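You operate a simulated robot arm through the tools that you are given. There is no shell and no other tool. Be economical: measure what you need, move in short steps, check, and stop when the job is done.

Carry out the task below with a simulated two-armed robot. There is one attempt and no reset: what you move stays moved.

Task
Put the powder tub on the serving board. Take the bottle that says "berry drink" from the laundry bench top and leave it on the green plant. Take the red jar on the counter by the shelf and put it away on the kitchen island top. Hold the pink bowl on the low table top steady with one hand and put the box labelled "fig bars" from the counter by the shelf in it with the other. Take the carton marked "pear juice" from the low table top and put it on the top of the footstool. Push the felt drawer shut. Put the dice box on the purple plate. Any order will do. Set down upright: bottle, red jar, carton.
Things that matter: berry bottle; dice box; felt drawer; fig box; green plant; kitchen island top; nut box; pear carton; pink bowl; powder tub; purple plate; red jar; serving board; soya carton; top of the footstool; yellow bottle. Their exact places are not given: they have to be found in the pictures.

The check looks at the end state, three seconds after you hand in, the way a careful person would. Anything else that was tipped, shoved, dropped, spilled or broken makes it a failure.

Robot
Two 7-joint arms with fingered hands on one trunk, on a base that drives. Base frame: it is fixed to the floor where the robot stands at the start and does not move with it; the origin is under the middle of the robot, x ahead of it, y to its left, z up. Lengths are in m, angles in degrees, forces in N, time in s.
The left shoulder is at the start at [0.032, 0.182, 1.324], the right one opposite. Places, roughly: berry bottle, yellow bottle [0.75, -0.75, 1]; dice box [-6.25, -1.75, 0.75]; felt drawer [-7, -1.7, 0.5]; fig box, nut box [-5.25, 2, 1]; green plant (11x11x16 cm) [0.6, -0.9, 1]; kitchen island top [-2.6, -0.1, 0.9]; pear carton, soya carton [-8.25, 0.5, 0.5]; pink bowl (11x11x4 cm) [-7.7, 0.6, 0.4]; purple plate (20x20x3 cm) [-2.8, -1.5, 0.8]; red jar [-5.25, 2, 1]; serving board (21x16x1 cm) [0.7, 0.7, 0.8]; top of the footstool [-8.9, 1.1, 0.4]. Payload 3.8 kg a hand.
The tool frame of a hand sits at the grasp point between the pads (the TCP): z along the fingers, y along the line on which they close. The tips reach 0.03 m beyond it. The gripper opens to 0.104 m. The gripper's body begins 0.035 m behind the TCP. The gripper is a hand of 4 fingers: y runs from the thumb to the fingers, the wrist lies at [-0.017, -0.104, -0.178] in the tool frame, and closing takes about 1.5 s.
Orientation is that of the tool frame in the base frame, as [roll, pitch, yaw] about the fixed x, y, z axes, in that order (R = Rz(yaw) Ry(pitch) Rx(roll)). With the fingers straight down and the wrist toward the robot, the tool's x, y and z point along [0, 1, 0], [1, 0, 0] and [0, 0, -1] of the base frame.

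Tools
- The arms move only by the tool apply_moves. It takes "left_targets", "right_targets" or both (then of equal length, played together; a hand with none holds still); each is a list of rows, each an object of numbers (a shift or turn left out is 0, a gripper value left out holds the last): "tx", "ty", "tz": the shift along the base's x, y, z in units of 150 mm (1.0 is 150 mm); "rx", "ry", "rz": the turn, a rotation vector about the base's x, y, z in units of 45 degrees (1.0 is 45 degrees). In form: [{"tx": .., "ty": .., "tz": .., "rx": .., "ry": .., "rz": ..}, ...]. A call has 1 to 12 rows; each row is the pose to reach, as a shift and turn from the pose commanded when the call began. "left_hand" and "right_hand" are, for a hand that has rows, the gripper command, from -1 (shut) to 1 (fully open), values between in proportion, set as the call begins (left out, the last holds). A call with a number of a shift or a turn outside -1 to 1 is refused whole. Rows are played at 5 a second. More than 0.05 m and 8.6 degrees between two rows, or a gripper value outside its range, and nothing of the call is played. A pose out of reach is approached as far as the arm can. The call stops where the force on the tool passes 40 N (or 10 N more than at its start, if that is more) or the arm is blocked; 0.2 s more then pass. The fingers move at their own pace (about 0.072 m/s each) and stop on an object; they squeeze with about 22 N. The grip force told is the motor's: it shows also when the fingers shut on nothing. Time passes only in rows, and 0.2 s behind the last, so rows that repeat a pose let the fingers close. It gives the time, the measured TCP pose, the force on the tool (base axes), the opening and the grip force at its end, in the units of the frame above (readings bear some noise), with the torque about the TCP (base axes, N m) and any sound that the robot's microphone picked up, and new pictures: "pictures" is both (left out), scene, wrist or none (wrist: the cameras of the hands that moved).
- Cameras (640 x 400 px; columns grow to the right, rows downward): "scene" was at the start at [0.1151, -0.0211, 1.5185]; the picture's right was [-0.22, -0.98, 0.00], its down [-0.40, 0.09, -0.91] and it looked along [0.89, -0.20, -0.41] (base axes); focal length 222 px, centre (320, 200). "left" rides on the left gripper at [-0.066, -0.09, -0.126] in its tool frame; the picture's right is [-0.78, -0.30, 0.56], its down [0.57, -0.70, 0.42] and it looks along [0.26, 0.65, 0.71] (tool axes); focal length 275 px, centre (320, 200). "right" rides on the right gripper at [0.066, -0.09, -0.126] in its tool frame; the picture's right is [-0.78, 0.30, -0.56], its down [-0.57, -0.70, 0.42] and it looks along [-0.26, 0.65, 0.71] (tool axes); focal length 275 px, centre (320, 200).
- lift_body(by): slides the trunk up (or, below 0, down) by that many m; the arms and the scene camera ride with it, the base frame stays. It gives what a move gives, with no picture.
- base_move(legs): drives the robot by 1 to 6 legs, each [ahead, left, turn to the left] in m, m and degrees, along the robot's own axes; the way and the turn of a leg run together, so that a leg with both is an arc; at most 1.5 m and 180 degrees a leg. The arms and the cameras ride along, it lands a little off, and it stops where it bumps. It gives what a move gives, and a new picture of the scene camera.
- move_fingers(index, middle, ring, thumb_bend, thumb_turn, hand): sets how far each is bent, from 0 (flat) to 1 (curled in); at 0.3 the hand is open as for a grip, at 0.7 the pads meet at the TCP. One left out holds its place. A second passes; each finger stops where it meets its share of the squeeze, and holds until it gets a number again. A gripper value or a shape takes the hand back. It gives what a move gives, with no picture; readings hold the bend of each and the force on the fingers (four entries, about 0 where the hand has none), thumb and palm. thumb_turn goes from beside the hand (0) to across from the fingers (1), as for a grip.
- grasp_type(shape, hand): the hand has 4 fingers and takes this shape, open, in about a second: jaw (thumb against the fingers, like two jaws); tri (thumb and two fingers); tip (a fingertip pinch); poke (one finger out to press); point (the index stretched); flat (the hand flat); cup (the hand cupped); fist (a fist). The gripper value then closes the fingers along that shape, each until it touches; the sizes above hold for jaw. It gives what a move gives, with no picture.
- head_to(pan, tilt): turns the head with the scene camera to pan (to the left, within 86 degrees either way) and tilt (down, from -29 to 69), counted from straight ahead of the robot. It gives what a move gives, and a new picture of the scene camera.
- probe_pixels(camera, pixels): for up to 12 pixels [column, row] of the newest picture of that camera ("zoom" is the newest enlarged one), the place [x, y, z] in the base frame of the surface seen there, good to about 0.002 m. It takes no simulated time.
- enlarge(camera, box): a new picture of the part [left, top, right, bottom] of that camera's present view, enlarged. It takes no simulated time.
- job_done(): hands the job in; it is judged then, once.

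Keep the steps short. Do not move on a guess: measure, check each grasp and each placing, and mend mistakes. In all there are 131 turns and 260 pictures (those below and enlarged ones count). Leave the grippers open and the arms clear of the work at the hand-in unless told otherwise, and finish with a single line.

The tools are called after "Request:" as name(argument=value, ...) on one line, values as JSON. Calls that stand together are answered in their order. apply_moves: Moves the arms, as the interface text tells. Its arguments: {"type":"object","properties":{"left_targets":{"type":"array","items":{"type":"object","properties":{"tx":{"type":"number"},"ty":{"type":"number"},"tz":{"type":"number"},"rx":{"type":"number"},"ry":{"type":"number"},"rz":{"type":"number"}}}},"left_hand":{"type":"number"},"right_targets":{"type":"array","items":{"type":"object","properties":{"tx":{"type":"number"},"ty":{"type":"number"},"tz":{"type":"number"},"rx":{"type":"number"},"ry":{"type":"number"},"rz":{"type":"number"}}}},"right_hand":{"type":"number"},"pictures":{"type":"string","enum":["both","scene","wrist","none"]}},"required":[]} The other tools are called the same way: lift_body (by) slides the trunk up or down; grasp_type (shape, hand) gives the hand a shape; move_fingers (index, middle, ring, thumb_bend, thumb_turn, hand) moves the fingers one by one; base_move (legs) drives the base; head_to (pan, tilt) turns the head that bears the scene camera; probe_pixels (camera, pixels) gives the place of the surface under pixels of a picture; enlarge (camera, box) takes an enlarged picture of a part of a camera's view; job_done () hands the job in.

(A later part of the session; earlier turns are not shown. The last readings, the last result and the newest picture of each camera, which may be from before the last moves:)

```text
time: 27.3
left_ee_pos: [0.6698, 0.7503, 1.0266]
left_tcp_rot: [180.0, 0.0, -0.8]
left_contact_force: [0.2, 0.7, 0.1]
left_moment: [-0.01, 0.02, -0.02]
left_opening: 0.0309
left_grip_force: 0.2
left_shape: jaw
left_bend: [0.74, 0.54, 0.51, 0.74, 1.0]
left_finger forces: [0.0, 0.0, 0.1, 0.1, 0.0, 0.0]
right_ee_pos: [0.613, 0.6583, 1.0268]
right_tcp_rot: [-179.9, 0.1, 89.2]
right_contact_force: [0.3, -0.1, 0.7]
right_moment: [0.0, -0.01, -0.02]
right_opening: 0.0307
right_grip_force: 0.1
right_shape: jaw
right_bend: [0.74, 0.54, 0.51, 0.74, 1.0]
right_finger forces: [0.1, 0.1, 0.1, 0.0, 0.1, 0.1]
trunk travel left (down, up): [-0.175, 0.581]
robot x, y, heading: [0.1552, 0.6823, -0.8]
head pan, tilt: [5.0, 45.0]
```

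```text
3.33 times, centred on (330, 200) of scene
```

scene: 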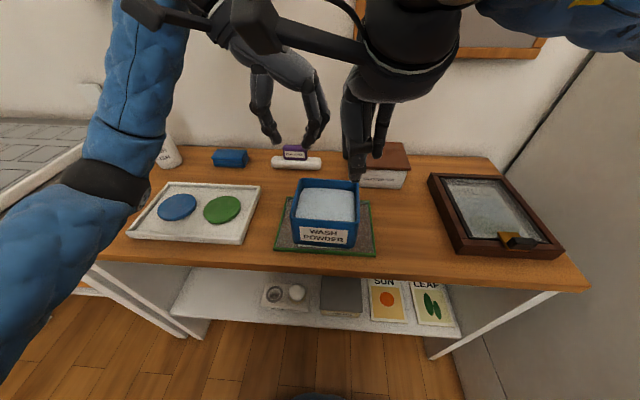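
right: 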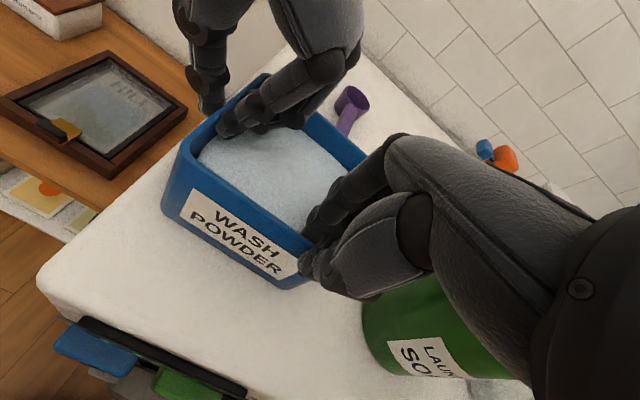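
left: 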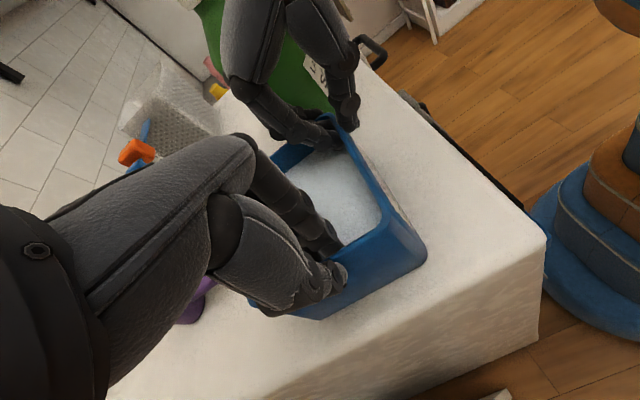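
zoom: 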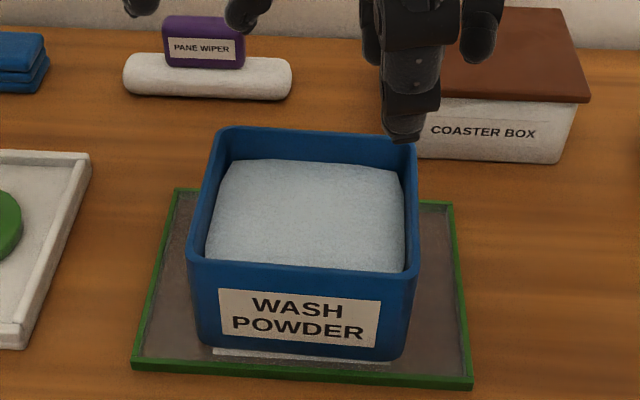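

The tub is on the board, level and not spilled. Next is the berry bottle: raise the trunk, back up, and drive right to the laundry bench.

Request:
lift_body(by=0.37)

Request:
base_move(legs=[[-0.35, 0, 0.8], [0, -1.45, 0]])

```text
time: 30.9
left_ee_pos: [0.674, 0.7533, 1.3963]
left_tcp_rot: [-180.0, 0.1, -0.7]
left_contact_force: [0.7, 0.1, 0.7]
left_moment: [0.01, 0.02, 0.0]
left_opening: 0.031
left_grip_force: 0.0
left_shape: jaw
left_bend: [0.74, 0.54, 0.51, 0.74, 1.0]
left_finger forces: [0.1, 0.1, 0.0, 0.0, 0.1, 0.1]
right_ee_pos: [0.6187, 0.6584, 1.3969]
right_tcp_rot: [-180.0, 0.1, 89.2]
right_contact_force: [0.3, -0.5, -0.1]
right_moment: [0.02, 0.01, -0.02]
right_opening: 0.0309
right_grip_force: 0.1
right_shape: jaw
right_bend: [0.74, 0.54, 0.51, 0.74, 1.0]
right_finger forces: [0.1, 0.0, 0.0, 0.1, 0.1, 0.0]
trunk travel left (down, up): [-0.545, 0.211]
robot x, y, heading: [0.1576, 0.6841, -0.8]
head pan, tilt: [5.0, 45.0]
```

```text
time: 39.9
left_ee_pos: [0.2835, -0.7085, 1.3956]
left_tcp_rot: [-180.0, 0.2, -2.8]
left_contact_force: [-0.1, -1.4, -0.7]
left_moment: [0.0, 0.0, 0.03]
left_opening: 0.0308
left_grip_force: 0.0
left_shape: jaw
left_bend: [0.74, 0.54, 0.51, 0.74, 1.0]
left_finger forces: [0.0, 0.0, 0.0, 0.1, 0.1, 0.0]
right_ee_pos: [0.2263, -0.7989, 1.3988]
right_tcp_rot: [180.0, 0.0, 87.2]
right_contact_force: [-0.5, 0.0, -0.2]
right_moment: [0.01, 0.0, -0.02]
right_opening: 0.031
right_grip_force: 0.0
right_shape: jaw
right_bend: [0.74, 0.54, 0.51, 0.74, 1.0]
right_finger forces: [0.1, 0.1, 0.0, 0.0, 0.1, 0.0]
trunk travel left (down, up): [-0.545, 0.211]
robot x, y, heading: [-0.2385, -0.7614, -2.7]
head pan, tilt: [5.0, 45.0]
```

scene: 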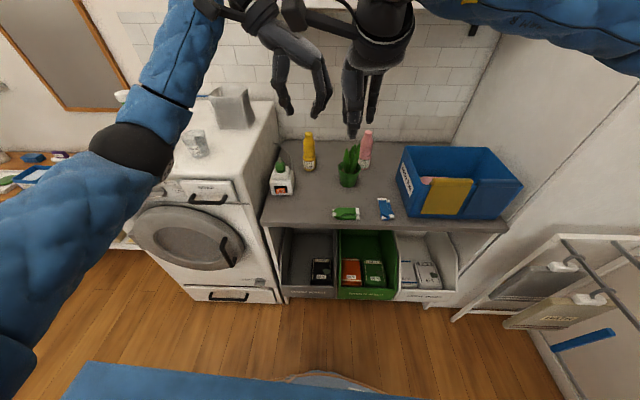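

Request:
enlarge(camera="scene", box=[250, 110, 430, 230])

Request:
probe_pixels(camera="zoom", pixels=[[204, 95], [205, 150], [205, 205], [415, 90], [405, 150], [395, 195], [350, 110], [350, 225], [350, 255], [320, 210], [385, 215], [110, 255]])

Request:
probe_pixels(camera="scene", pixels=[[330, 185], [320, 228], [400, 180], [470, 40], [280, 145], [347, 187], [366, 130]])

```text
3.33 times, centred on (340, 170) of scene
```

zoom: 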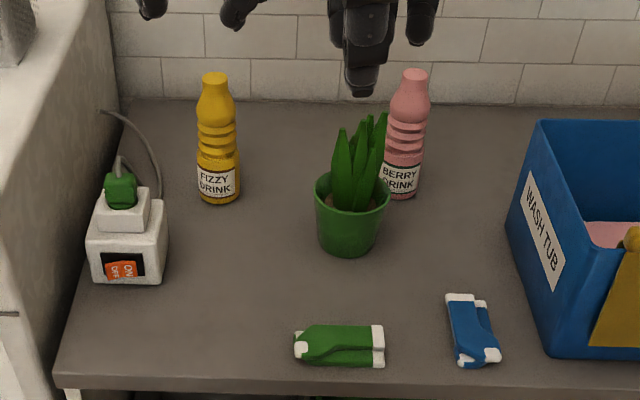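

```text
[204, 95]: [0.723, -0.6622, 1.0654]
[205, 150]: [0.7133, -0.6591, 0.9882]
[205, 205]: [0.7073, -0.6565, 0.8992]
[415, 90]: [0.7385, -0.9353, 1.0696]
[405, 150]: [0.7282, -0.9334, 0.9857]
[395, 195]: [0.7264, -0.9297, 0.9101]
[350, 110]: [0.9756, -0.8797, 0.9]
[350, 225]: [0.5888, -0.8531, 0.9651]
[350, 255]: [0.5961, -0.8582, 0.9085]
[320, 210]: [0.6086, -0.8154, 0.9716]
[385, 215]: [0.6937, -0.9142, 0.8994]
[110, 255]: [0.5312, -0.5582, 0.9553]
```

```text
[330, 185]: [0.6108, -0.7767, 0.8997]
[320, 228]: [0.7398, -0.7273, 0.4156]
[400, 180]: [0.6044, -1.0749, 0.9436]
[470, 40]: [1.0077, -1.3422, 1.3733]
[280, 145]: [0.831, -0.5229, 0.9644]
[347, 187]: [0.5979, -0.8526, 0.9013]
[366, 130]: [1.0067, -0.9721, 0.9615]
```

The bench top is at 0.90, and the pink BERRY DRINK bottle stands behind the plant. I'll grasp it with the right hand tilted 45°, passing above the plant, so I turn the right hand first while still clear. I also probe the bench front and the bottle top.

Request:
apply_moves(right_targets=[{"rz": 0.166}, {"rz": 0.333}, {"rz": 0.5}, {"rz": 0.667}, {"rz": 0.833}, {"rz": 1}], left_targets=[{"ty": 0.2, "tx": -0.2}, {"ty": 0.4, "tx": -0.4}, {"ty": 0.6, "tx": -0.5}, {"ty": 0.8, "tx": -0.5}, {"ty": 0.9, "tx": -0.5}, {"ty": 1, "tx": -0.5}], right_hand=1, left_hand=1, pictures="none")

Request:
apply_moves(right_targets=[{"rz": 0.166}, {"rz": 0.333, "ty": -0.1}, {"rz": 0.5, "ty": -0.2}, {"rz": 0.667, "ty": -0.3}, {"rz": 0.833, "ty": -0.4}, {"rz": 1, "ty": -0.5}], pictures="none")

Request:
apply_moves(right_targets=[{"ry": -0.166}, {"ry": -0.333}, {"ry": -0.5}, {"ry": -0.667}, {"ry": -0.833}, {"ry": -1}], pictures="both")

Request:
probe_pixels(camera="scene", pixels=[[280, 222], [400, 225], [367, 131], [325, 380], [415, 150], [400, 165], [470, 150]])

```text
time: 41.3
left_ee_pos: [0.2092, -0.5575, 1.3974]
left_tcp_rot: [179.9, 0.1, -2.8]
left_contact_force: [0.3, -0.1, -0.4]
left_moment: [-0.03, -0.01, -0.02]
left_opening: 0.1039
left_grip_force: 0.0
left_shape: jaw
left_bend: [0.3, 0.3, 0.3, 0.3, 0.97]
left_finger forces: [0.0, 0.0, 0.1, 0.1, 0.0, 0.0]
right_ee_pos: [0.2251, -0.7978, 1.3972]
right_tcp_rot: [-180.0, 0.1, 132.2]
right_contact_force: [0.4, -0.2, 0.0]
right_moment: [-0.03, -0.02, 0.04]
right_opening: 0.1036
right_grip_force: 0.1
right_shape: jaw
right_bend: [0.3, 0.3, 0.3, 0.3, 0.97]
right_finger forces: [0.0, 0.1, 0.1, 0.0, 0.0, 0.1]
trunk travel left (down, up): [-0.545, 0.211]
robot x, y, heading: [-0.2372, -0.7605, -2.7]
head pan, tilt: [5.0, 45.0]
```

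```text
time: 42.7
left_ee_pos: [0.2073, -0.5597, 1.3968]
left_tcp_rot: [-180.0, -0.1, -2.9]
left_contact_force: [-1.5, -0.8, -0.2]
left_moment: [0.05, -0.01, -0.02]
left_opening: 0.1039
left_grip_force: 0.0
left_shape: jaw
left_bend: [0.3, 0.3, 0.3, 0.3, 0.97]
left_finger forces: [0.0, 0.1, 0.0, 0.0, 0.1, 0.0]
right_ee_pos: [0.1428, -0.8721, 1.4162]
right_tcp_rot: [179.5, -2.7, 159.4]
right_contact_force: [-1.1, -0.9, 0.1]
right_moment: [0.06, -0.02, -0.03]
right_opening: 0.1039
right_grip_force: 0.0
right_shape: jaw
right_bend: [0.3, 0.3, 0.3, 0.3, 0.97]
right_finger forces: [0.1, 0.1, 0.0, 0.0, 0.1, 0.0]
right hand out of reach, approached as far as the arm can: row 3, 4, 5, 6
trunk travel left (down, up): [-0.545, 0.211]
robot x, y, heading: [-0.2344, -0.7593, -2.8]
head pan, tilt: [5.0, 45.0]
```

```text
time: 44.1
left_ee_pos: [0.2066, -0.5616, 1.3976]
left_tcp_rot: [-179.8, -0.2, -2.8]
left_contact_force: [-0.1, -1.4, 0.2]
left_moment: [0.04, -0.04, 0.01]
left_opening: 0.1038
left_grip_force: 0.0
left_shape: jaw
left_bend: [0.3, 0.3, 0.3, 0.3, 0.97]
left_finger forces: [0.1, 0.0, 0.0, 0.1, 0.0, 0.0]
right_ee_pos: [0.1422, -0.8714, 1.4169]
right_tcp_rot: [160.5, 39.0, 152.8]
right_contact_force: [0.0, -1.2, 0.3]
right_moment: [0.02, -0.05, -0.02]
right_opening: 0.1039
right_grip_force: 0.1
right_shape: jaw
right_bend: [0.3, 0.3, 0.3, 0.3, 0.97]
right_finger forces: [0.2, 0.0, 0.0, 0.0, 0.0, 0.1]
right hand out of reach, approached as far as the arm can: row 1, 2, 3, 4
trunk travel left (down, up): [-0.545, 0.211]
robot x, y, heading: [-0.2393, -0.7578, -2.9]
head pan, tilt: [5.0, 45.0]
```

scene: 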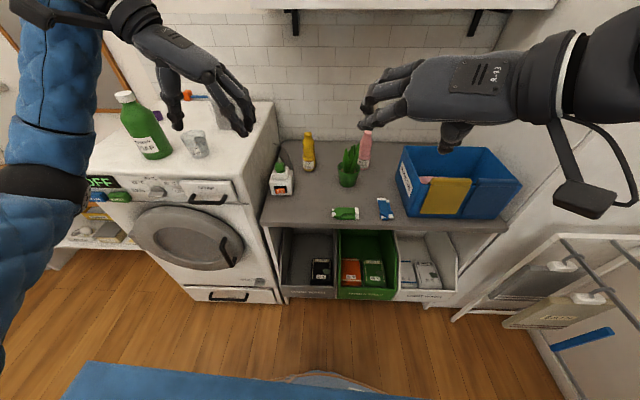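
right: 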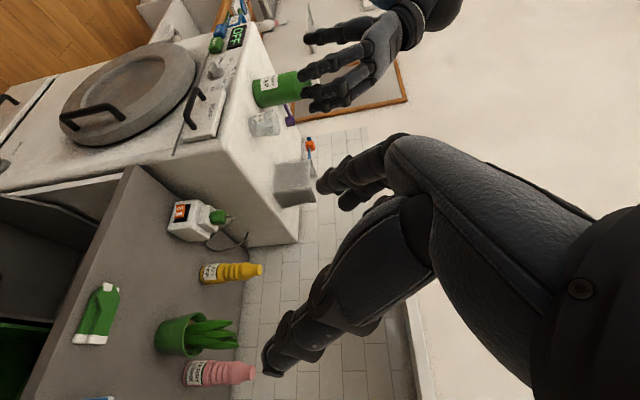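

```text
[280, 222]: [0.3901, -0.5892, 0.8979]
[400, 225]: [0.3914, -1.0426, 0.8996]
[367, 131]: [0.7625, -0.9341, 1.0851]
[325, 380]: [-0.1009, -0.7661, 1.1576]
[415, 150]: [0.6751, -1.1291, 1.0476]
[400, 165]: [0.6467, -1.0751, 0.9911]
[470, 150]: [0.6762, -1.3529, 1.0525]
```

The pose was out of reach because the hand is too high relative to the shoulder. I'll lower the right hand 15 cm in free space ahead of the bench to regain the wanted pose.

Request:
apply_moves(right_targets=[{"tz": -0.2}, {"tz": -0.4}, {"tz": -0.6}, {"tz": -0.8}, {"tz": -1}, {"tz": -1}], pictures="wrist")

```text
time: 45.5
left_ee_pos: [0.2092, -0.5583, 1.3957]
left_tcp_rot: [-179.9, 0.0, -2.7]
left_contact_force: [0.4, 0.8, -0.9]
left_moment: [-0.04, 0.01, 0.01]
left_opening: 0.1038
left_grip_force: 0.0
left_shape: jaw
left_bend: [0.3, 0.3, 0.3, 0.3, 0.97]
left_finger forces: [0.0, 0.0, 0.0, 0.1, 0.0, 0.1]
right_ee_pos: [0.1571, -0.8662, 1.2666]
right_tcp_rot: [160.7, 38.8, 152.9]
right_contact_force: [0.3, 0.3, -0.4]
right_moment: [-0.01, -0.03, 0.01]
right_opening: 0.1039
right_grip_force: 0.0
right_shape: jaw
right_bend: [0.3, 0.3, 0.3, 0.3, 0.97]
right_finger forces: [0.1, 0.0, 0.0, 0.1, 0.0, 0.0]
right hand out of reach, approached as far as the arm can: row 3, 4, 5, 6
trunk travel left (down, up): [-0.545, 0.211]
robot x, y, heading: [-0.2363, -0.7609, -2.6]
head pan, tilt: [5.0, 45.0]
```

right: 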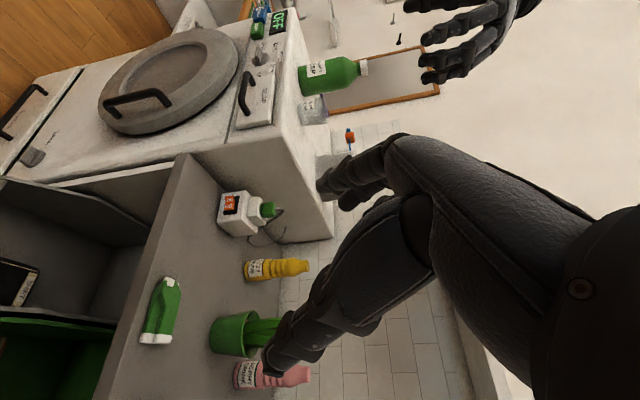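

It's rolled about 20° off. I'll move the hand forward and undo the roll.

Request:
apply_moves(right_targets=[{"tx": 0.25}, {"tx": 0.5}, {"tx": 0.7}, {"tx": 0.7, "rx": -0.1, "rz": 0.11}, {"tx": 0.7, "rx": -0.2, "rz": 0.22}, {"tx": 0.7, "rx": -0.3, "rz": 0.327}, {"tx": 0.7, "rx": -0.3, "rz": 0.327}], pictures="none")

```text
time: 47.1
left_ee_pos: [0.209, -0.5609, 1.3964]
left_tcp_rot: [-179.9, 0.0, -2.9]
left_contact_force: [0.2, -0.2, -0.6]
left_moment: [-0.02, -0.02, 0.02]
left_opening: 0.1038
left_grip_force: 0.0
left_shape: jaw
left_bend: [0.3, 0.3, 0.3, 0.3, 0.97]
left_finger forces: [0.0, 0.1, 0.0, 0.0, 0.1, 0.1]
right_ee_pos: [0.263, -0.8673, 1.2675]
right_tcp_rot: [178.0, 42.1, 179.0]
right_contact_force: [0.2, 0.5, -0.8]
right_moment: [0.02, 0.01, 0.04]
right_opening: 0.1039
right_grip_force: 0.1
right_shape: jaw
right_bend: [0.3, 0.3, 0.3, 0.3, 0.97]
right_finger forces: [0.1, 0.0, 0.1, 0.0, 0.0, 0.0]
trunk travel left (down, up): [-0.545, 0.211]
robot x, y, heading: [-0.2369, -0.7624, -2.6]
head pan, tilt: [5.0, 45.0]
```

The hand pose is good now. I'll straighten the heading and drive in so the hand hovers above and before the bottle.

Request:
base_move(legs=[[0, 0, 2.7], [0.28, -0.07, 0]])

Request:
head_to(pan=-15, tilt=60)

Request:
apply_moves(right_targets=[{"tz": 0}], pictures="wrist")

```text
time: 49.5
left_ee_pos: [0.4822, -0.611, 1.3962]
left_tcp_rot: [-179.9, 0.0, -0.2]
left_contact_force: [0.2, -0.5, -0.8]
left_moment: [0.02, 0.02, 0.03]
left_opening: 0.1038
left_grip_force: 0.1
left_shape: jaw
left_bend: [0.3, 0.3, 0.3, 0.3, 0.97]
left_finger forces: [0.0, 0.0, 0.0, 0.0, 0.1, 0.0]
right_ee_pos: [0.5509, -0.9159, 1.2684]
right_tcp_rot: [178.1, 42.0, -178.5]
right_contact_force: [-0.1, 0.1, 0.5]
right_moment: [-0.01, -0.01, -0.01]
right_opening: 0.1038
right_grip_force: 0.1
right_shape: jaw
right_bend: [0.3, 0.3, 0.3, 0.3, 0.97]
right_finger forces: [0.1, 0.1, 0.0, 0.0, 0.0, 0.0]
trunk travel left (down, up): [-0.545, 0.211]
robot x, y, heading: [0.0485, -0.8321, -0.3]
head pan, tilt: [5.0, 45.0]
```

scene: 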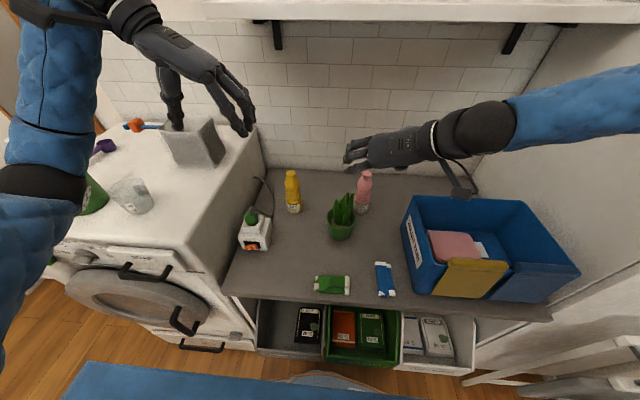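

```text
time: 50.3
left_ee_pos: [0.4824, -0.6092, 1.3969]
left_tcp_rot: [180.0, -0.1, -0.3]
left_contact_force: [-0.1, -0.2, -0.2]
left_moment: [0.0, 0.03, 0.0]
left_opening: 0.1036
left_grip_force: 0.1
left_shape: jaw
left_bend: [0.3, 0.3, 0.3, 0.3, 0.97]
left_finger forces: [0.1, 0.0, 0.0, 0.0, 0.1, 0.1]
right_ee_pos: [0.5496, -0.9151, 1.2677]
right_tcp_rot: [178.2, 42.2, -178.3]
right_contact_force: [0.3, -0.9, -0.2]
right_moment: [0.0, 0.0, 0.01]
right_opening: 0.1041
right_grip_force: 0.2
right_shape: jaw
right_bend: [0.3, 0.3, 0.3, 0.3, 0.97]
right_finger forces: [0.0, 0.0, 0.0, 0.0, 0.0, 0.1]
trunk travel left (down, up): [-0.545, 0.211]
robot x, y, heading: [0.0458, -0.8299, -0.2]
head pan, tilt: [-15.0, 60.0]
```

scene: 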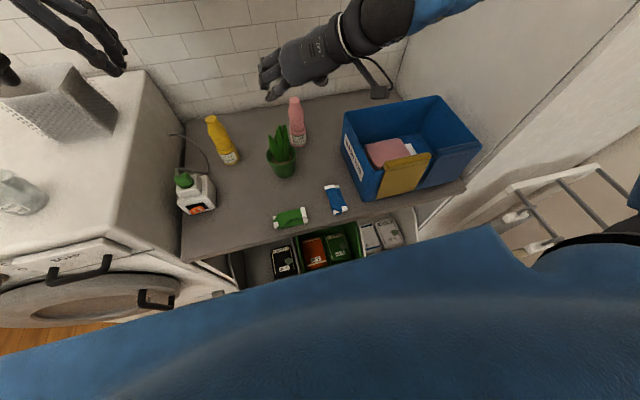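

```text
time: 50.7
left_ee_pos: [0.4822, -0.6099, 1.3974]
left_tcp_rot: [-179.9, 0.0, -0.2]
left_contact_force: [0.0, 0.2, 1.0]
left_moment: [0.01, 0.01, -0.01]
left_opening: 0.1037
left_grip_force: 0.0
left_shape: jaw
left_bend: [0.3, 0.3, 0.3, 0.3, 0.97]
left_finger forces: [0.0, 0.1, 0.0, 0.0, 0.0, 0.1]
right_ee_pos: [0.5514, -0.9159, 1.2668]
right_tcp_rot: [178.3, 42.0, -178.1]
right_contact_force: [0.5, 0.5, -0.3]
right_moment: [-0.02, 0.01, -0.01]
right_opening: 0.104
right_grip_force: 0.1
right_shape: jaw
right_bend: [0.3, 0.3, 0.3, 0.3, 0.97]
right_finger forces: [0.0, 0.0, 0.1, 0.0, 0.1, 0.1]
trunk travel left (down, up): [-0.545, 0.211]
robot x, y, heading: [0.0486, -0.835, -0.0]
head pan, tilt: [-15.0, 60.0]
```

right: 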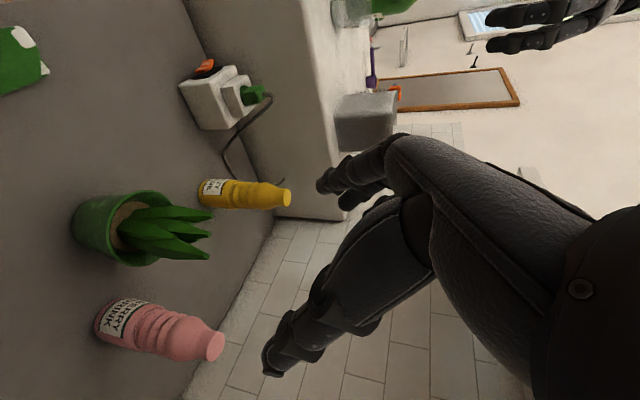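

I'll inspect the plant closely to see where a bottle could stand.

Request:
enlarge(camera="right", box=[60, 170, 240, 370])

Request:
probe_pixels(camera="zoom", pixels=[[120, 65], [75, 185], [175, 200], [140, 130], [215, 105], [255, 150], [325, 70], [300, 100], [325, 135], [310, 185], [230, 190], [190, 130]])

Request:
enlarge(camera="scene", box=[250, 85, 330, 190])

Request:
probe_pixels(camera="right", pixels=[[110, 305], [218, 345], [200, 325], [205, 362], [160, 335], [150, 310], [140, 345], [170, 320], [180, 345]])

```text
2.00 times, centred on (150, 270) of right
```

zoom: 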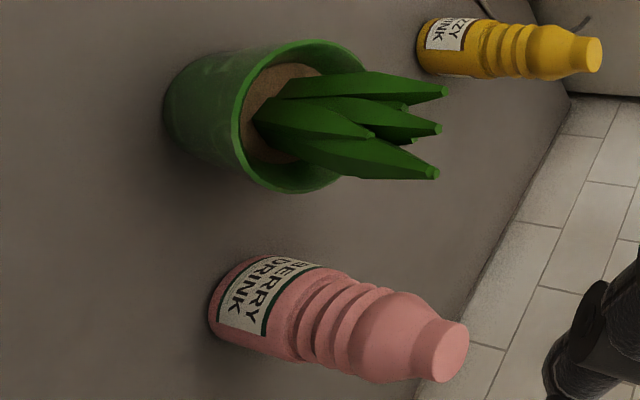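

```text
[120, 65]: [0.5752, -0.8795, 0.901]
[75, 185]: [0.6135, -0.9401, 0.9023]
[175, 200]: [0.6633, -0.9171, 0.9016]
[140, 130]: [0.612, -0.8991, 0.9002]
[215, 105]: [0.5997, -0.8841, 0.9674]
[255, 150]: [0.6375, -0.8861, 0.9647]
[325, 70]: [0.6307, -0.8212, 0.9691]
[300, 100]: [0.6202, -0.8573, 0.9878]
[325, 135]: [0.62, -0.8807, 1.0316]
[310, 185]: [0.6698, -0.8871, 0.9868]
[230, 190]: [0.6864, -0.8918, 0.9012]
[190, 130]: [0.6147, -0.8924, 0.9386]
```

```text
3.81 times, centred on (290, 138) of scene
```

zoom: 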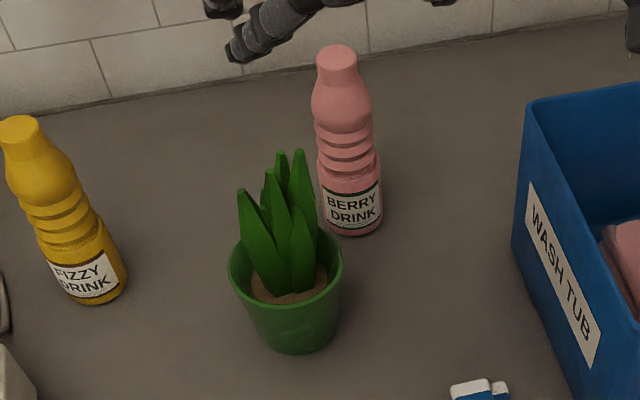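

```text
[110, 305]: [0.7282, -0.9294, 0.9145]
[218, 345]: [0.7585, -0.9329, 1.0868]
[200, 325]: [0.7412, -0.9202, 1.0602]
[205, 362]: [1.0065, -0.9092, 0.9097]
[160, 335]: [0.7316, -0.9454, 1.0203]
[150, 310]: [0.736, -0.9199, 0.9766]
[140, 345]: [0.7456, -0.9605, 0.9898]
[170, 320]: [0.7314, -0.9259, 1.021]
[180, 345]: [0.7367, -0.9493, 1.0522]
```

The bottle axis is at (0.759, −0.935) with its top at 1.087. I'll move to a pre-grasp 13 cm back along the tool axis and look.

Request:
apply_moves(right_targets=[{"tx": 0.19, "ty": -0.03, "tz": -0.21}, {"tx": 0.38, "ty": -0.06, "tz": -0.42}, {"tx": 0.57, "ty": -0.1, "tz": -0.63}, {"tx": 0.76, "ty": -0.13, "tz": -0.85}, {"tx": 0.76, "ty": -0.13, "tz": -0.85}], pictures="both")

```text
time: 51.9
left_ee_pos: [0.4816, -0.6098, 1.3969]
left_tcp_rot: [180.0, 0.0, -0.1]
left_contact_force: [0.4, 0.5, -0.1]
left_moment: [-0.01, 0.0, -0.02]
left_opening: 0.1038
left_grip_force: 0.1
left_shape: jaw
left_bend: [0.3, 0.3, 0.3, 0.3, 0.97]
left_finger forces: [0.0, 0.0, 0.1, 0.0, 0.0, 0.0]
right_ee_pos: [0.663, -0.931, 1.1398]
right_tcp_rot: [178.1, 42.1, -178.4]
right_contact_force: [0.3, 0.2, 0.3]
right_moment: [-0.05, -0.04, -0.04]
right_opening: 0.1041
right_grip_force: 0.2
right_shape: jaw
right_bend: [0.3, 0.3, 0.3, 0.3, 0.97]
right_finger forces: [0.0, 0.0, 0.0, 0.0, 0.1, 0.0]
trunk travel left (down, up): [-0.545, 0.211]
robot x, y, heading: [0.0483, -0.8312, -0.5]
head pan, tilt: [-15.0, 60.0]
```

scene: 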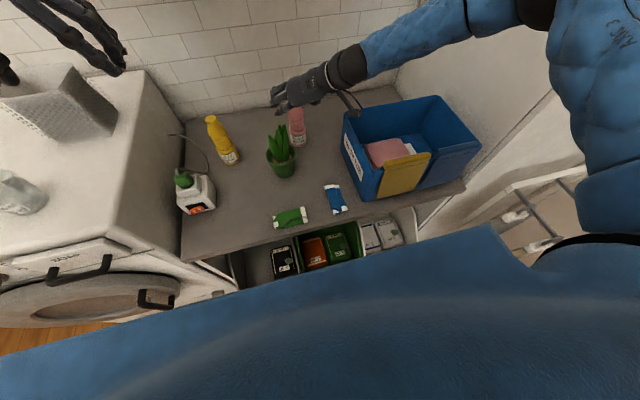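
right: 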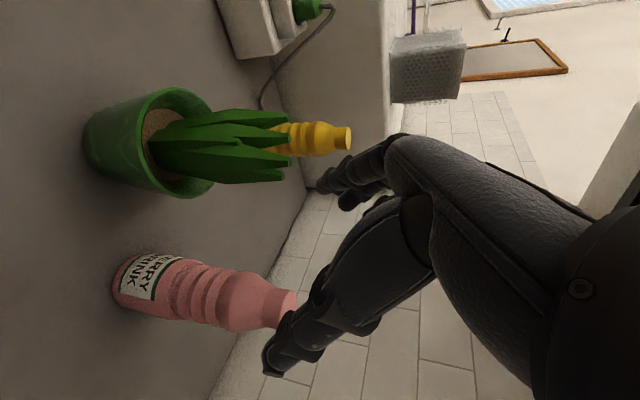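

The bottle lies straight ahead along the approach. I'll advance to it.

Request:
apply_moves(right_targets=[{"tx": 0.16, "ty": -0.02, "tz": -0.16}, {"tx": 0.32, "ty": -0.03, "tz": -0.32}, {"tx": 0.47, "ty": -0.03, "tz": -0.48}, {"tx": 0.62, "ty": -0.03, "tz": -0.63}, {"tx": 0.62, "ty": -0.03, "tz": -0.63}], pictures="both")

Request:
enlarge(camera="scene", box=[240, 70, 360, 190])

```text
time: 53.1
left_ee_pos: [0.4816, -0.611, 1.396]
left_tcp_rot: [-179.9, 0.0, -0.2]
left_contact_force: [0.0, -0.3, 0.0]
left_moment: [0.0, 0.0, 0.01]
left_opening: 0.1038
left_grip_force: 0.1
left_shape: jaw
left_bend: [0.3, 0.3, 0.3, 0.3, 0.97]
left_finger forces: [0.1, 0.0, 0.0, 0.0, 0.0, 0.0]
right_ee_pos: [0.7556, -0.9382, 1.0461]
right_tcp_rot: [178.0, 42.0, -178.3]
right_contact_force: [-1.4, -0.9, -0.8]
right_moment: [0.01, -0.01, -0.01]
right_opening: 0.104
right_grip_force: 0.1
right_shape: jaw
right_bend: [0.3, 0.3, 0.3, 0.3, 0.97]
right_finger forces: [0.0, 0.0, 0.1, 0.0, 0.0, 0.0]
trunk travel left (down, up): [-0.545, 0.211]
robot x, y, heading: [0.0444, -0.8332, -0.2]
head pan, tilt: [-15.0, 60.0]
```

scene: 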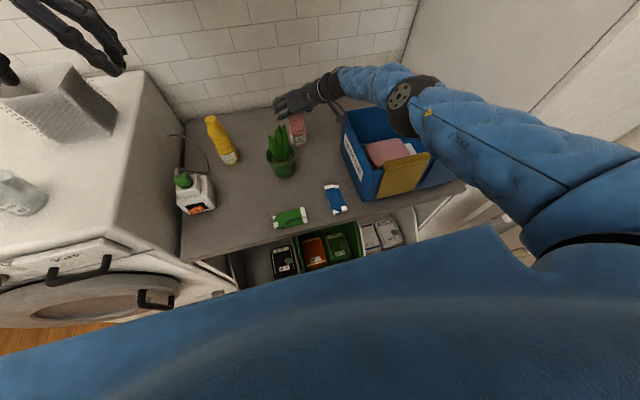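
right: 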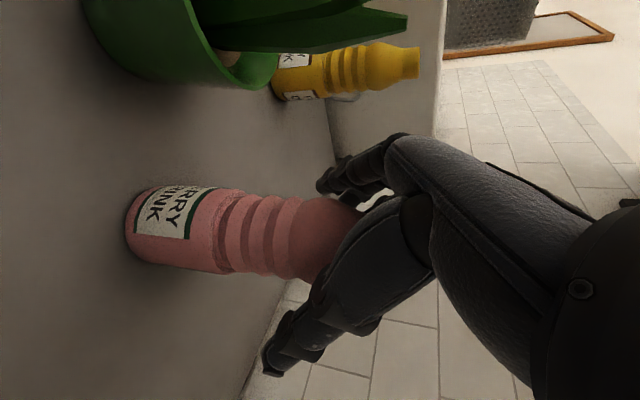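

```text
3.33 times, centred on (300, 130) of scene
```

zoom: 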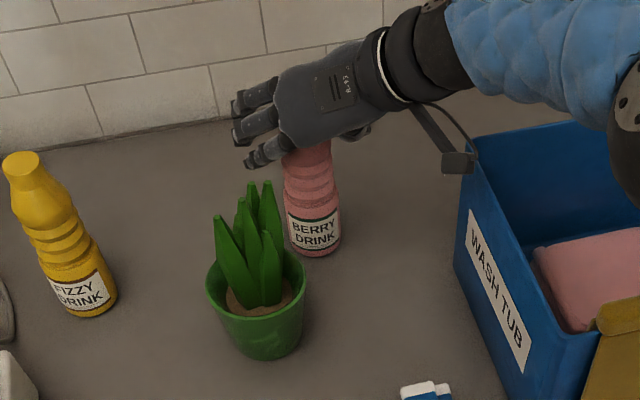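

The bottle's top is between thumb and fingers and nothing is touching. I'll close the hand.

Request:
apply_moves(right_targets=[{"tz": 0}, {"tz": 0}, {"tz": 0}, {"tz": 0}, {"tz": 0}, {"tz": 0}, {"tz": 0}, {"tz": 0}], right_hand=-1, pictures="wrist")

```text
time: 54.9
left_ee_pos: [0.4819, -0.6098, 1.3965]
left_tcp_rot: [180.0, 0.0, -0.2]
left_contact_force: [0.2, -0.1, -0.7]
left_moment: [-0.04, -0.01, 0.03]
left_opening: 0.1039
left_grip_force: 0.1
left_shape: jaw
left_bend: [0.3, 0.3, 0.3, 0.3, 0.97]
left_finger forces: [0.0, 0.0, 0.0, 0.1, 0.0, 0.0]
right_ee_pos: [0.7558, -0.9384, 1.0471]
right_tcp_rot: [178.1, 42.1, -178.3]
right_contact_force: [-0.1, -0.2, 0.4]
right_moment: [0.03, 0.01, -0.04]
right_opening: 0.0303
right_grip_force: 22.3
right_shape: jaw
right_bend: [0.74, 0.64, 0.61, 0.75, 1.0]
right_finger forces: [11.7, 3.9, 0.1, 0.1, 16.2, 0.0]
trunk travel left (down, up): [-0.545, 0.211]
robot x, y, heading: [0.0453, -0.8313, -0.2]
head pan, tilt: [-15.0, 60.0]
```

right: 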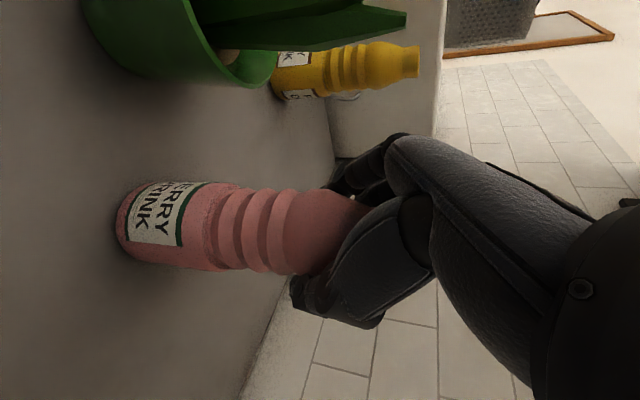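

It's gripped at about 30 mm. I'll lift straight up.

Request:
apply_moves(right_targets=[{"tz": 0.15}, {"tz": 0.4}, {"tz": 0.7}, {"tz": 1}, {"tz": 1}], pictures="both")

Request:
enlarge(camera="scene", box=[220, 20, 360, 190])

```text
time: 56.1
left_ee_pos: [0.4819, -0.6105, 1.3964]
left_tcp_rot: [180.0, 0.2, -0.2]
left_contact_force: [-0.6, 0.2, 0.5]
left_moment: [0.01, 0.01, 0.01]
left_opening: 0.1038
left_grip_force: 0.0
left_shape: jaw
left_bend: [0.3, 0.3, 0.3, 0.3, 0.97]
left_finger forces: [0.0, 0.0, 0.1, 0.0, 0.0, 0.0]
right_ee_pos: [0.7576, -0.9385, 1.1959]
right_tcp_rot: [178.1, 42.0, -178.5]
right_contact_force: [0.0, 0.3, -1.7]
right_moment: [-0.04, 0.0, 0.0]
right_opening: 0.0297
right_grip_force: 21.9
right_shape: jaw
right_bend: [0.74, 0.72, 0.61, 0.75, 1.0]
right_finger forces: [12.2, 3.0, 0.1, 0.0, 15.4, 0.1]
trunk travel left (down, up): [-0.545, 0.211]
robot x, y, heading: [0.0444, -0.8298, -0.1]
head pan, tilt: [-15.0, 60.0]
```

scene: 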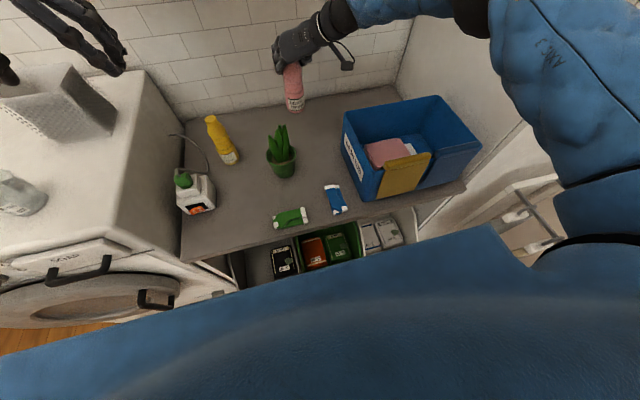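
right: 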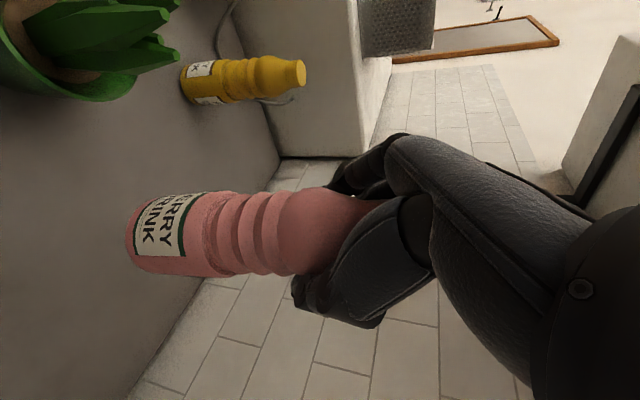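

```text
2.35 times, centred on (290, 105) of scene
```

zoom: 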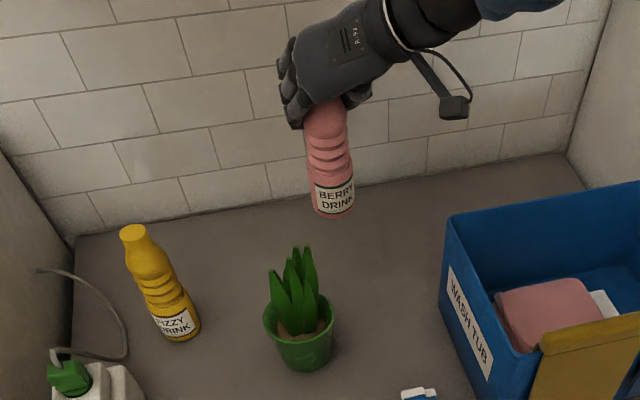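

The bottle is held upright and is light at 1.7 N. I'll measure the plant's rim and leaf tips precisely.

Request:
enlarge(camera="scene", box=[255, 115, 310, 185])

Request:
probe_pixels(camera="scene", pixels=[[266, 156], [297, 153], [282, 164], [275, 162], [290, 161], [269, 136], [275, 129], [281, 126], [285, 125], [287, 135], [282, 178], [280, 145]])

```text
5.71 times, centred on (282, 150) of scene
```

zoom: 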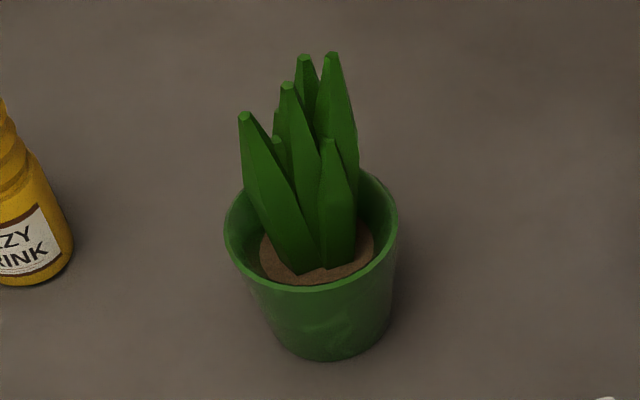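

```text
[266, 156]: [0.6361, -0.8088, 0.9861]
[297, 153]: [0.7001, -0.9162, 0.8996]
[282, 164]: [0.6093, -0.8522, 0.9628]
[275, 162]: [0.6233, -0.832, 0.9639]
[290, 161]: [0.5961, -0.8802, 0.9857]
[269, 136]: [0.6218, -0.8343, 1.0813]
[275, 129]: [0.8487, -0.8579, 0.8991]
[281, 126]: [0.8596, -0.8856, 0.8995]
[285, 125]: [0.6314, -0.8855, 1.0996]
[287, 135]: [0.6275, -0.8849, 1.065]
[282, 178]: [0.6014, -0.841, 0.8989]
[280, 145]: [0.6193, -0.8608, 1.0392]
```

Request:
probe_pixels(camera="zoom", pixels=[[245, 118], [287, 87], [304, 59], [331, 57], [328, 143], [277, 140], [226, 225], [397, 225], [312, 288], [265, 255], [370, 245], [350, 170]])

```text
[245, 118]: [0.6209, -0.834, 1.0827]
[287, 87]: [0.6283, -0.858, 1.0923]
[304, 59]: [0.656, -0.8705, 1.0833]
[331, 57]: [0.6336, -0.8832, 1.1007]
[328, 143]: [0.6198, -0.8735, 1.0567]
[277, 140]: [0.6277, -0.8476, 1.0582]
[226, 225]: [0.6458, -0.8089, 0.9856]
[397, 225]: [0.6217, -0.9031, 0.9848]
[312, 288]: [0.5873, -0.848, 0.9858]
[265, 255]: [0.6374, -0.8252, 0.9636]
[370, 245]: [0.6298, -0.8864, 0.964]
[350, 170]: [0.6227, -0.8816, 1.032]
```

The pot is centred at (0.634, −0.857) with leaf tips at 1.08–1.10. I'll raise the bottle and carry it above the plant's middle.

Request:
apply_moves(right_targets=[{"tz": 0.25}, {"tz": 0.5}, {"tz": 0.5, "tx": -0.28, "ty": 0.17}, {"tz": 0.5, "tx": -0.56, "ty": 0.34}, {"tz": 0.5, "tx": -0.84, "ty": 0.52}, {"tz": 0.5, "tx": -0.84, "ty": 0.52}], pictures="both")

Request:
enlarge(camera="scene", box=[220, 60, 340, 190])

```text
time: 57.5
left_ee_pos: [0.4824, -0.6106, 1.3977]
left_tcp_rot: [-179.9, 0.1, -0.2]
left_contact_force: [0.5, 0.1, 0.5]
left_moment: [0.0, 0.04, 0.04]
left_opening: 0.1039
left_grip_force: 0.1
left_shape: jaw
left_bend: [0.3, 0.3, 0.3, 0.3, 0.97]
left_finger forces: [0.0, 0.0, 0.0, 0.0, 0.0, 0.1]
right_ee_pos: [0.6294, -0.8633, 1.2742]
right_tcp_rot: [178.1, 42.1, -178.4]
right_contact_force: [0.5, 0.6, -1.0]
right_moment: [-0.05, 0.01, 0.02]
right_opening: 0.0296
right_grip_force: 21.7
right_shape: jaw
right_bend: [0.74, 0.72, 0.61, 0.75, 1.0]
right_finger forces: [12.4, 2.7, 0.1, 0.1, 15.5, 0.0]
trunk travel left (down, up): [-0.545, 0.211]
robot x, y, heading: [0.0442, -0.8317, -0.2]
head pan, tilt: [-15.0, 60.0]
```

scene: 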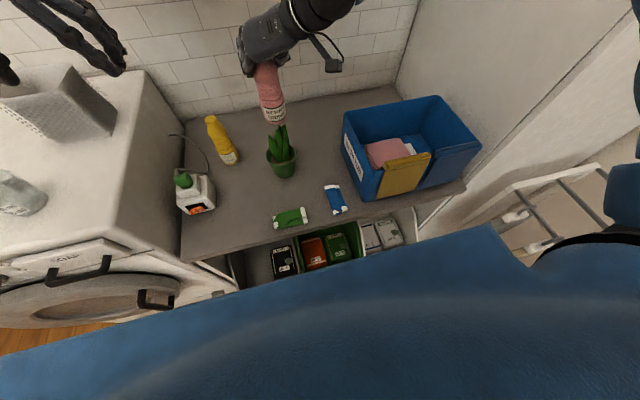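
right: 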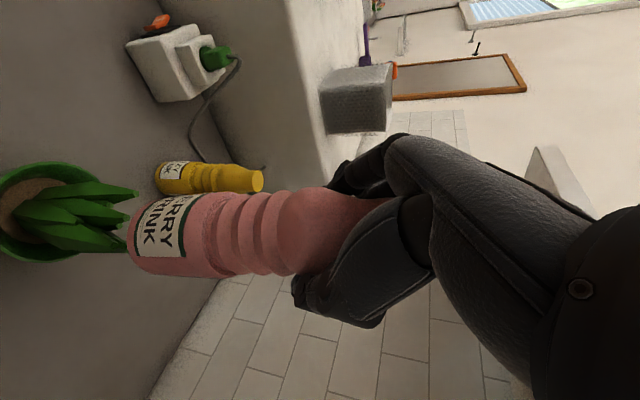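

```text
3.08 times, centred on (280, 125) of scene
```

zoom: 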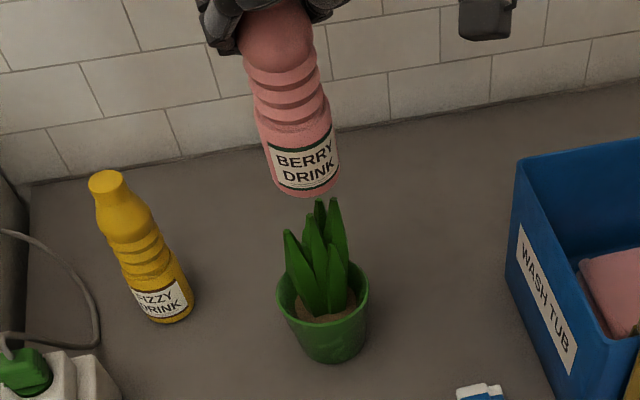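

The bottle base is about 2.7 cm above the tallest tip. I'll lower in small steps and watch the force.

Request:
apply_moves(right_targets=[{"tz": -0.05}, {"tz": -0.1}, {"tz": -0.15}, {"tz": -0.2}, {"tz": -0.2}], pictures="none")

Request:
apply_moves(right_targets=[{"tz": -0.03}, {"tz": -0.06}, {"tz": -0.09}, {"tz": -0.09}], pictures="scene")

Request:
enlarge(camera="scene", box=[220, 60, 340, 190])

```text
time: 58.7
left_ee_pos: [0.4825, -0.6091, 1.3967]
left_tcp_rot: [180.0, 0.0, -0.1]
left_contact_force: [-0.9, -0.5, 1.0]
left_moment: [-0.04, 0.05, 0.03]
left_opening: 0.1037
left_grip_force: 0.0
left_shape: jaw
left_bend: [0.3, 0.3, 0.3, 0.3, 0.97]
left_finger forces: [0.0, 0.0, 0.1, 0.1, 0.0, 0.0]
right_ee_pos: [0.6318, -0.8622, 1.2419]
right_tcp_rot: [178.2, 42.0, -178.3]
right_contact_force: [-0.4, 0.9, -0.9]
right_moment: [-0.01, -0.01, 0.01]
right_opening: 0.0291
right_grip_force: 21.3
right_shape: jaw
right_bend: [0.74, 0.72, 0.61, 0.75, 1.0]
right_finger forces: [12.4, 2.6, 0.0, 0.0, 15.4, 0.1]
trunk travel left (down, up): [-0.545, 0.211]
robot x, y, heading: [0.0455, -0.8324, -0.4]
head pan, tilt: [-15.0, 60.0]
```

```text
time: 59.7
left_ee_pos: [0.4833, -0.6095, 1.3963]
left_tcp_rot: [180.0, 0.0, -0.2]
left_contact_force: [0.6, -0.1, -0.3]
left_moment: [0.0, 0.02, 0.01]
left_opening: 0.1037
left_grip_force: 0.1
left_shape: jaw
left_bend: [0.3, 0.3, 0.3, 0.3, 0.97]
left_finger forces: [0.0, 0.2, 0.1, 0.0, 0.0, 0.0]
right_ee_pos: [0.6318, -0.8618, 1.2271]
right_tcp_rot: [178.2, 42.1, -178.4]
right_contact_force: [0.0, 0.5, -0.6]
right_moment: [-0.03, 0.02, -0.02]
right_opening: 0.0295
right_grip_force: 21.7
right_shape: jaw
right_bend: [0.74, 0.72, 0.61, 0.75, 1.0]
right_finger forces: [12.4, 2.6, 0.0, 0.0, 15.2, 0.1]
trunk travel left (down, up): [-0.545, 0.211]
robot x, y, heading: [0.0445, -0.8329, 0.0]
head pan, tilt: [-15.0, 60.0]
```

scene: 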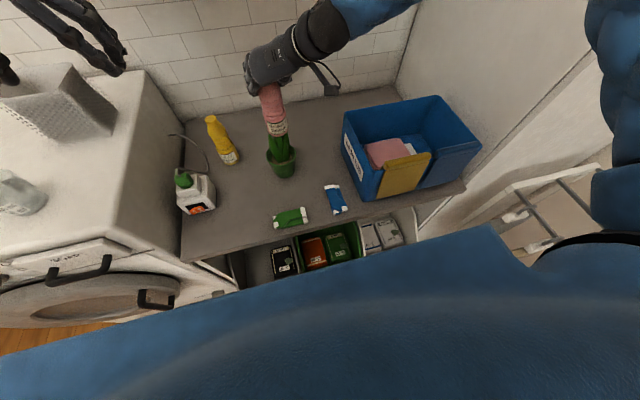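

```text
3.08 times, centred on (280, 125) of scene
```

zoom: 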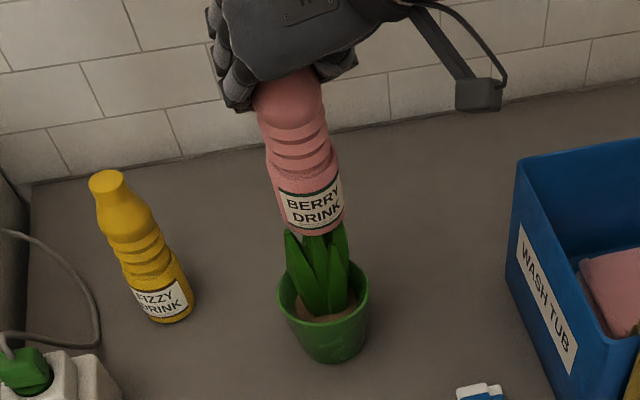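

The base is below the tip height with no force, so the leaf tips yield. I continue down in small steps.

Request:
apply_moves(right_targets=[{"tz": -0.03}, {"tz": -0.06}, {"tz": -0.09}, {"tz": -0.12}, {"tz": -0.12}], pictures="none")

Request:
apply_moves(right_targets=[{"tz": -0.03}, {"tz": -0.06}, {"tz": -0.06}], pictures="none")

```text
time: 60.9
left_ee_pos: [0.4819, -0.61, 1.3968]
left_tcp_rot: [179.9, 0.0, -0.2]
left_contact_force: [0.4, 0.0, 0.3]
left_moment: [0.01, 0.03, 0.0]
left_opening: 0.1037
left_grip_force: 0.1
left_shape: jaw
left_bend: [0.3, 0.3, 0.3, 0.3, 0.97]
left_finger forces: [0.1, 0.0, 0.0, 0.0, 0.2, 0.0]
right_ee_pos: [0.6331, -0.862, 1.2092]
right_tcp_rot: [178.0, 42.1, -178.4]
right_contact_force: [0.7, -0.5, -1.6]
right_moment: [-0.02, 0.02, 0.02]
right_opening: 0.0296
right_grip_force: 21.6
right_shape: jaw
right_bend: [0.74, 0.72, 0.61, 0.75, 1.0]
right_finger forces: [12.4, 2.5, 0.1, 0.0, 15.4, 0.0]
trunk travel left (down, up): [-0.545, 0.211]
robot x, y, heading: [0.0488, -0.8335, -0.2]
head pan, tilt: [-15.0, 60.0]
```

```text
time: 61.7
left_ee_pos: [0.4813, -0.6099, 1.3976]
left_tcp_rot: [-180.0, 0.0, -0.2]
left_contact_force: [-0.4, 0.8, -1.4]
left_moment: [0.0, 0.01, -0.03]
left_opening: 0.1036
left_grip_force: 0.1
left_shape: jaw
left_bend: [0.3, 0.3, 0.3, 0.3, 0.97]
left_finger forces: [0.1, 0.0, 0.0, 0.0, 0.0, 0.0]
right_ee_pos: [0.6332, -0.8621, 1.2]
right_tcp_rot: [178.0, 42.1, -178.5]
right_contact_force: [1.3, 0.3, 0.8]
right_moment: [0.03, -0.03, 0.01]
right_opening: 0.0296
right_grip_force: 21.9
right_shape: jaw
right_bend: [0.74, 0.72, 0.61, 0.75, 1.0]
right_finger forces: [12.7, 2.9, 0.0, 0.1, 15.3, 0.0]
trunk travel left (down, up): [-0.545, 0.211]
robot x, y, heading: [0.0497, -0.8306, -0.2]
head pan, tilt: [-15.0, 60.0]
```

The force changed sign near base z≈1.055, which suggests contact. I'll lower 4 mm more to confirm.

Request:
apply_moves(right_targets=[{"tz": -0.015}, {"tz": -0.03}, {"tz": -0.03}], pictures="scene")

Request:
enlarge(camera="scene", box=[220, 60, 340, 190])

```text
time: 62.5
left_ee_pos: [0.4826, -0.6086, 1.3977]
left_tcp_rot: [-180.0, 0.0, -0.2]
left_contact_force: [1.4, -0.9, 0.6]
left_moment: [0.04, -0.01, -0.01]
left_opening: 0.1034
left_grip_force: 0.1
left_shape: jaw
left_bend: [0.3, 0.3, 0.3, 0.3, 0.97]
left_finger forces: [0.1, 0.1, 0.0, 0.0, 0.1, 0.0]
right_ee_pos: [0.6317, -0.861, 1.1953]
right_tcp_rot: [178.1, 42.0, -178.5]
right_contact_force: [0.3, -0.3, 1.0]
right_moment: [0.05, -0.07, -0.04]
right_opening: 0.0294
right_grip_force: 22.1
right_shape: jaw
right_bend: [0.74, 0.72, 0.61, 0.75, 1.0]
right_finger forces: [12.7, 2.9, 0.0, 0.0, 15.2, 0.1]
trunk travel left (down, up): [-0.545, 0.211]
robot x, y, heading: [0.0461, -0.8339, -0.0]
head pan, tilt: [-15.0, 60.0]
```

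scene: 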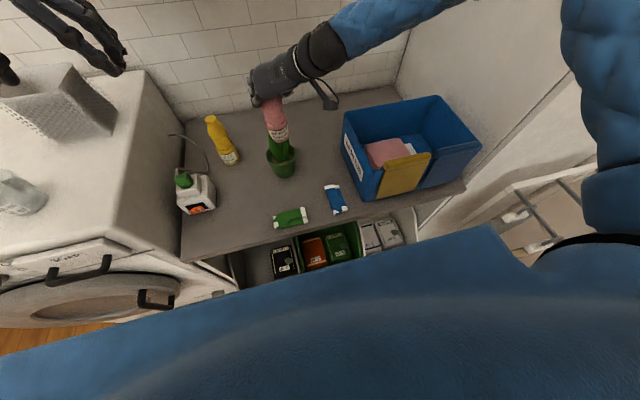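

```text
3.08 times, centred on (280, 125) of scene
```

zoom: 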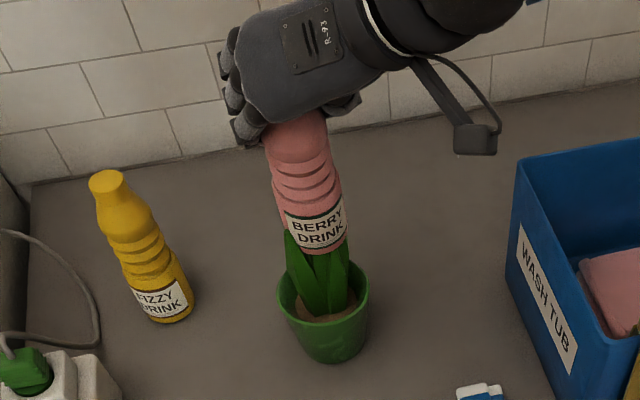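

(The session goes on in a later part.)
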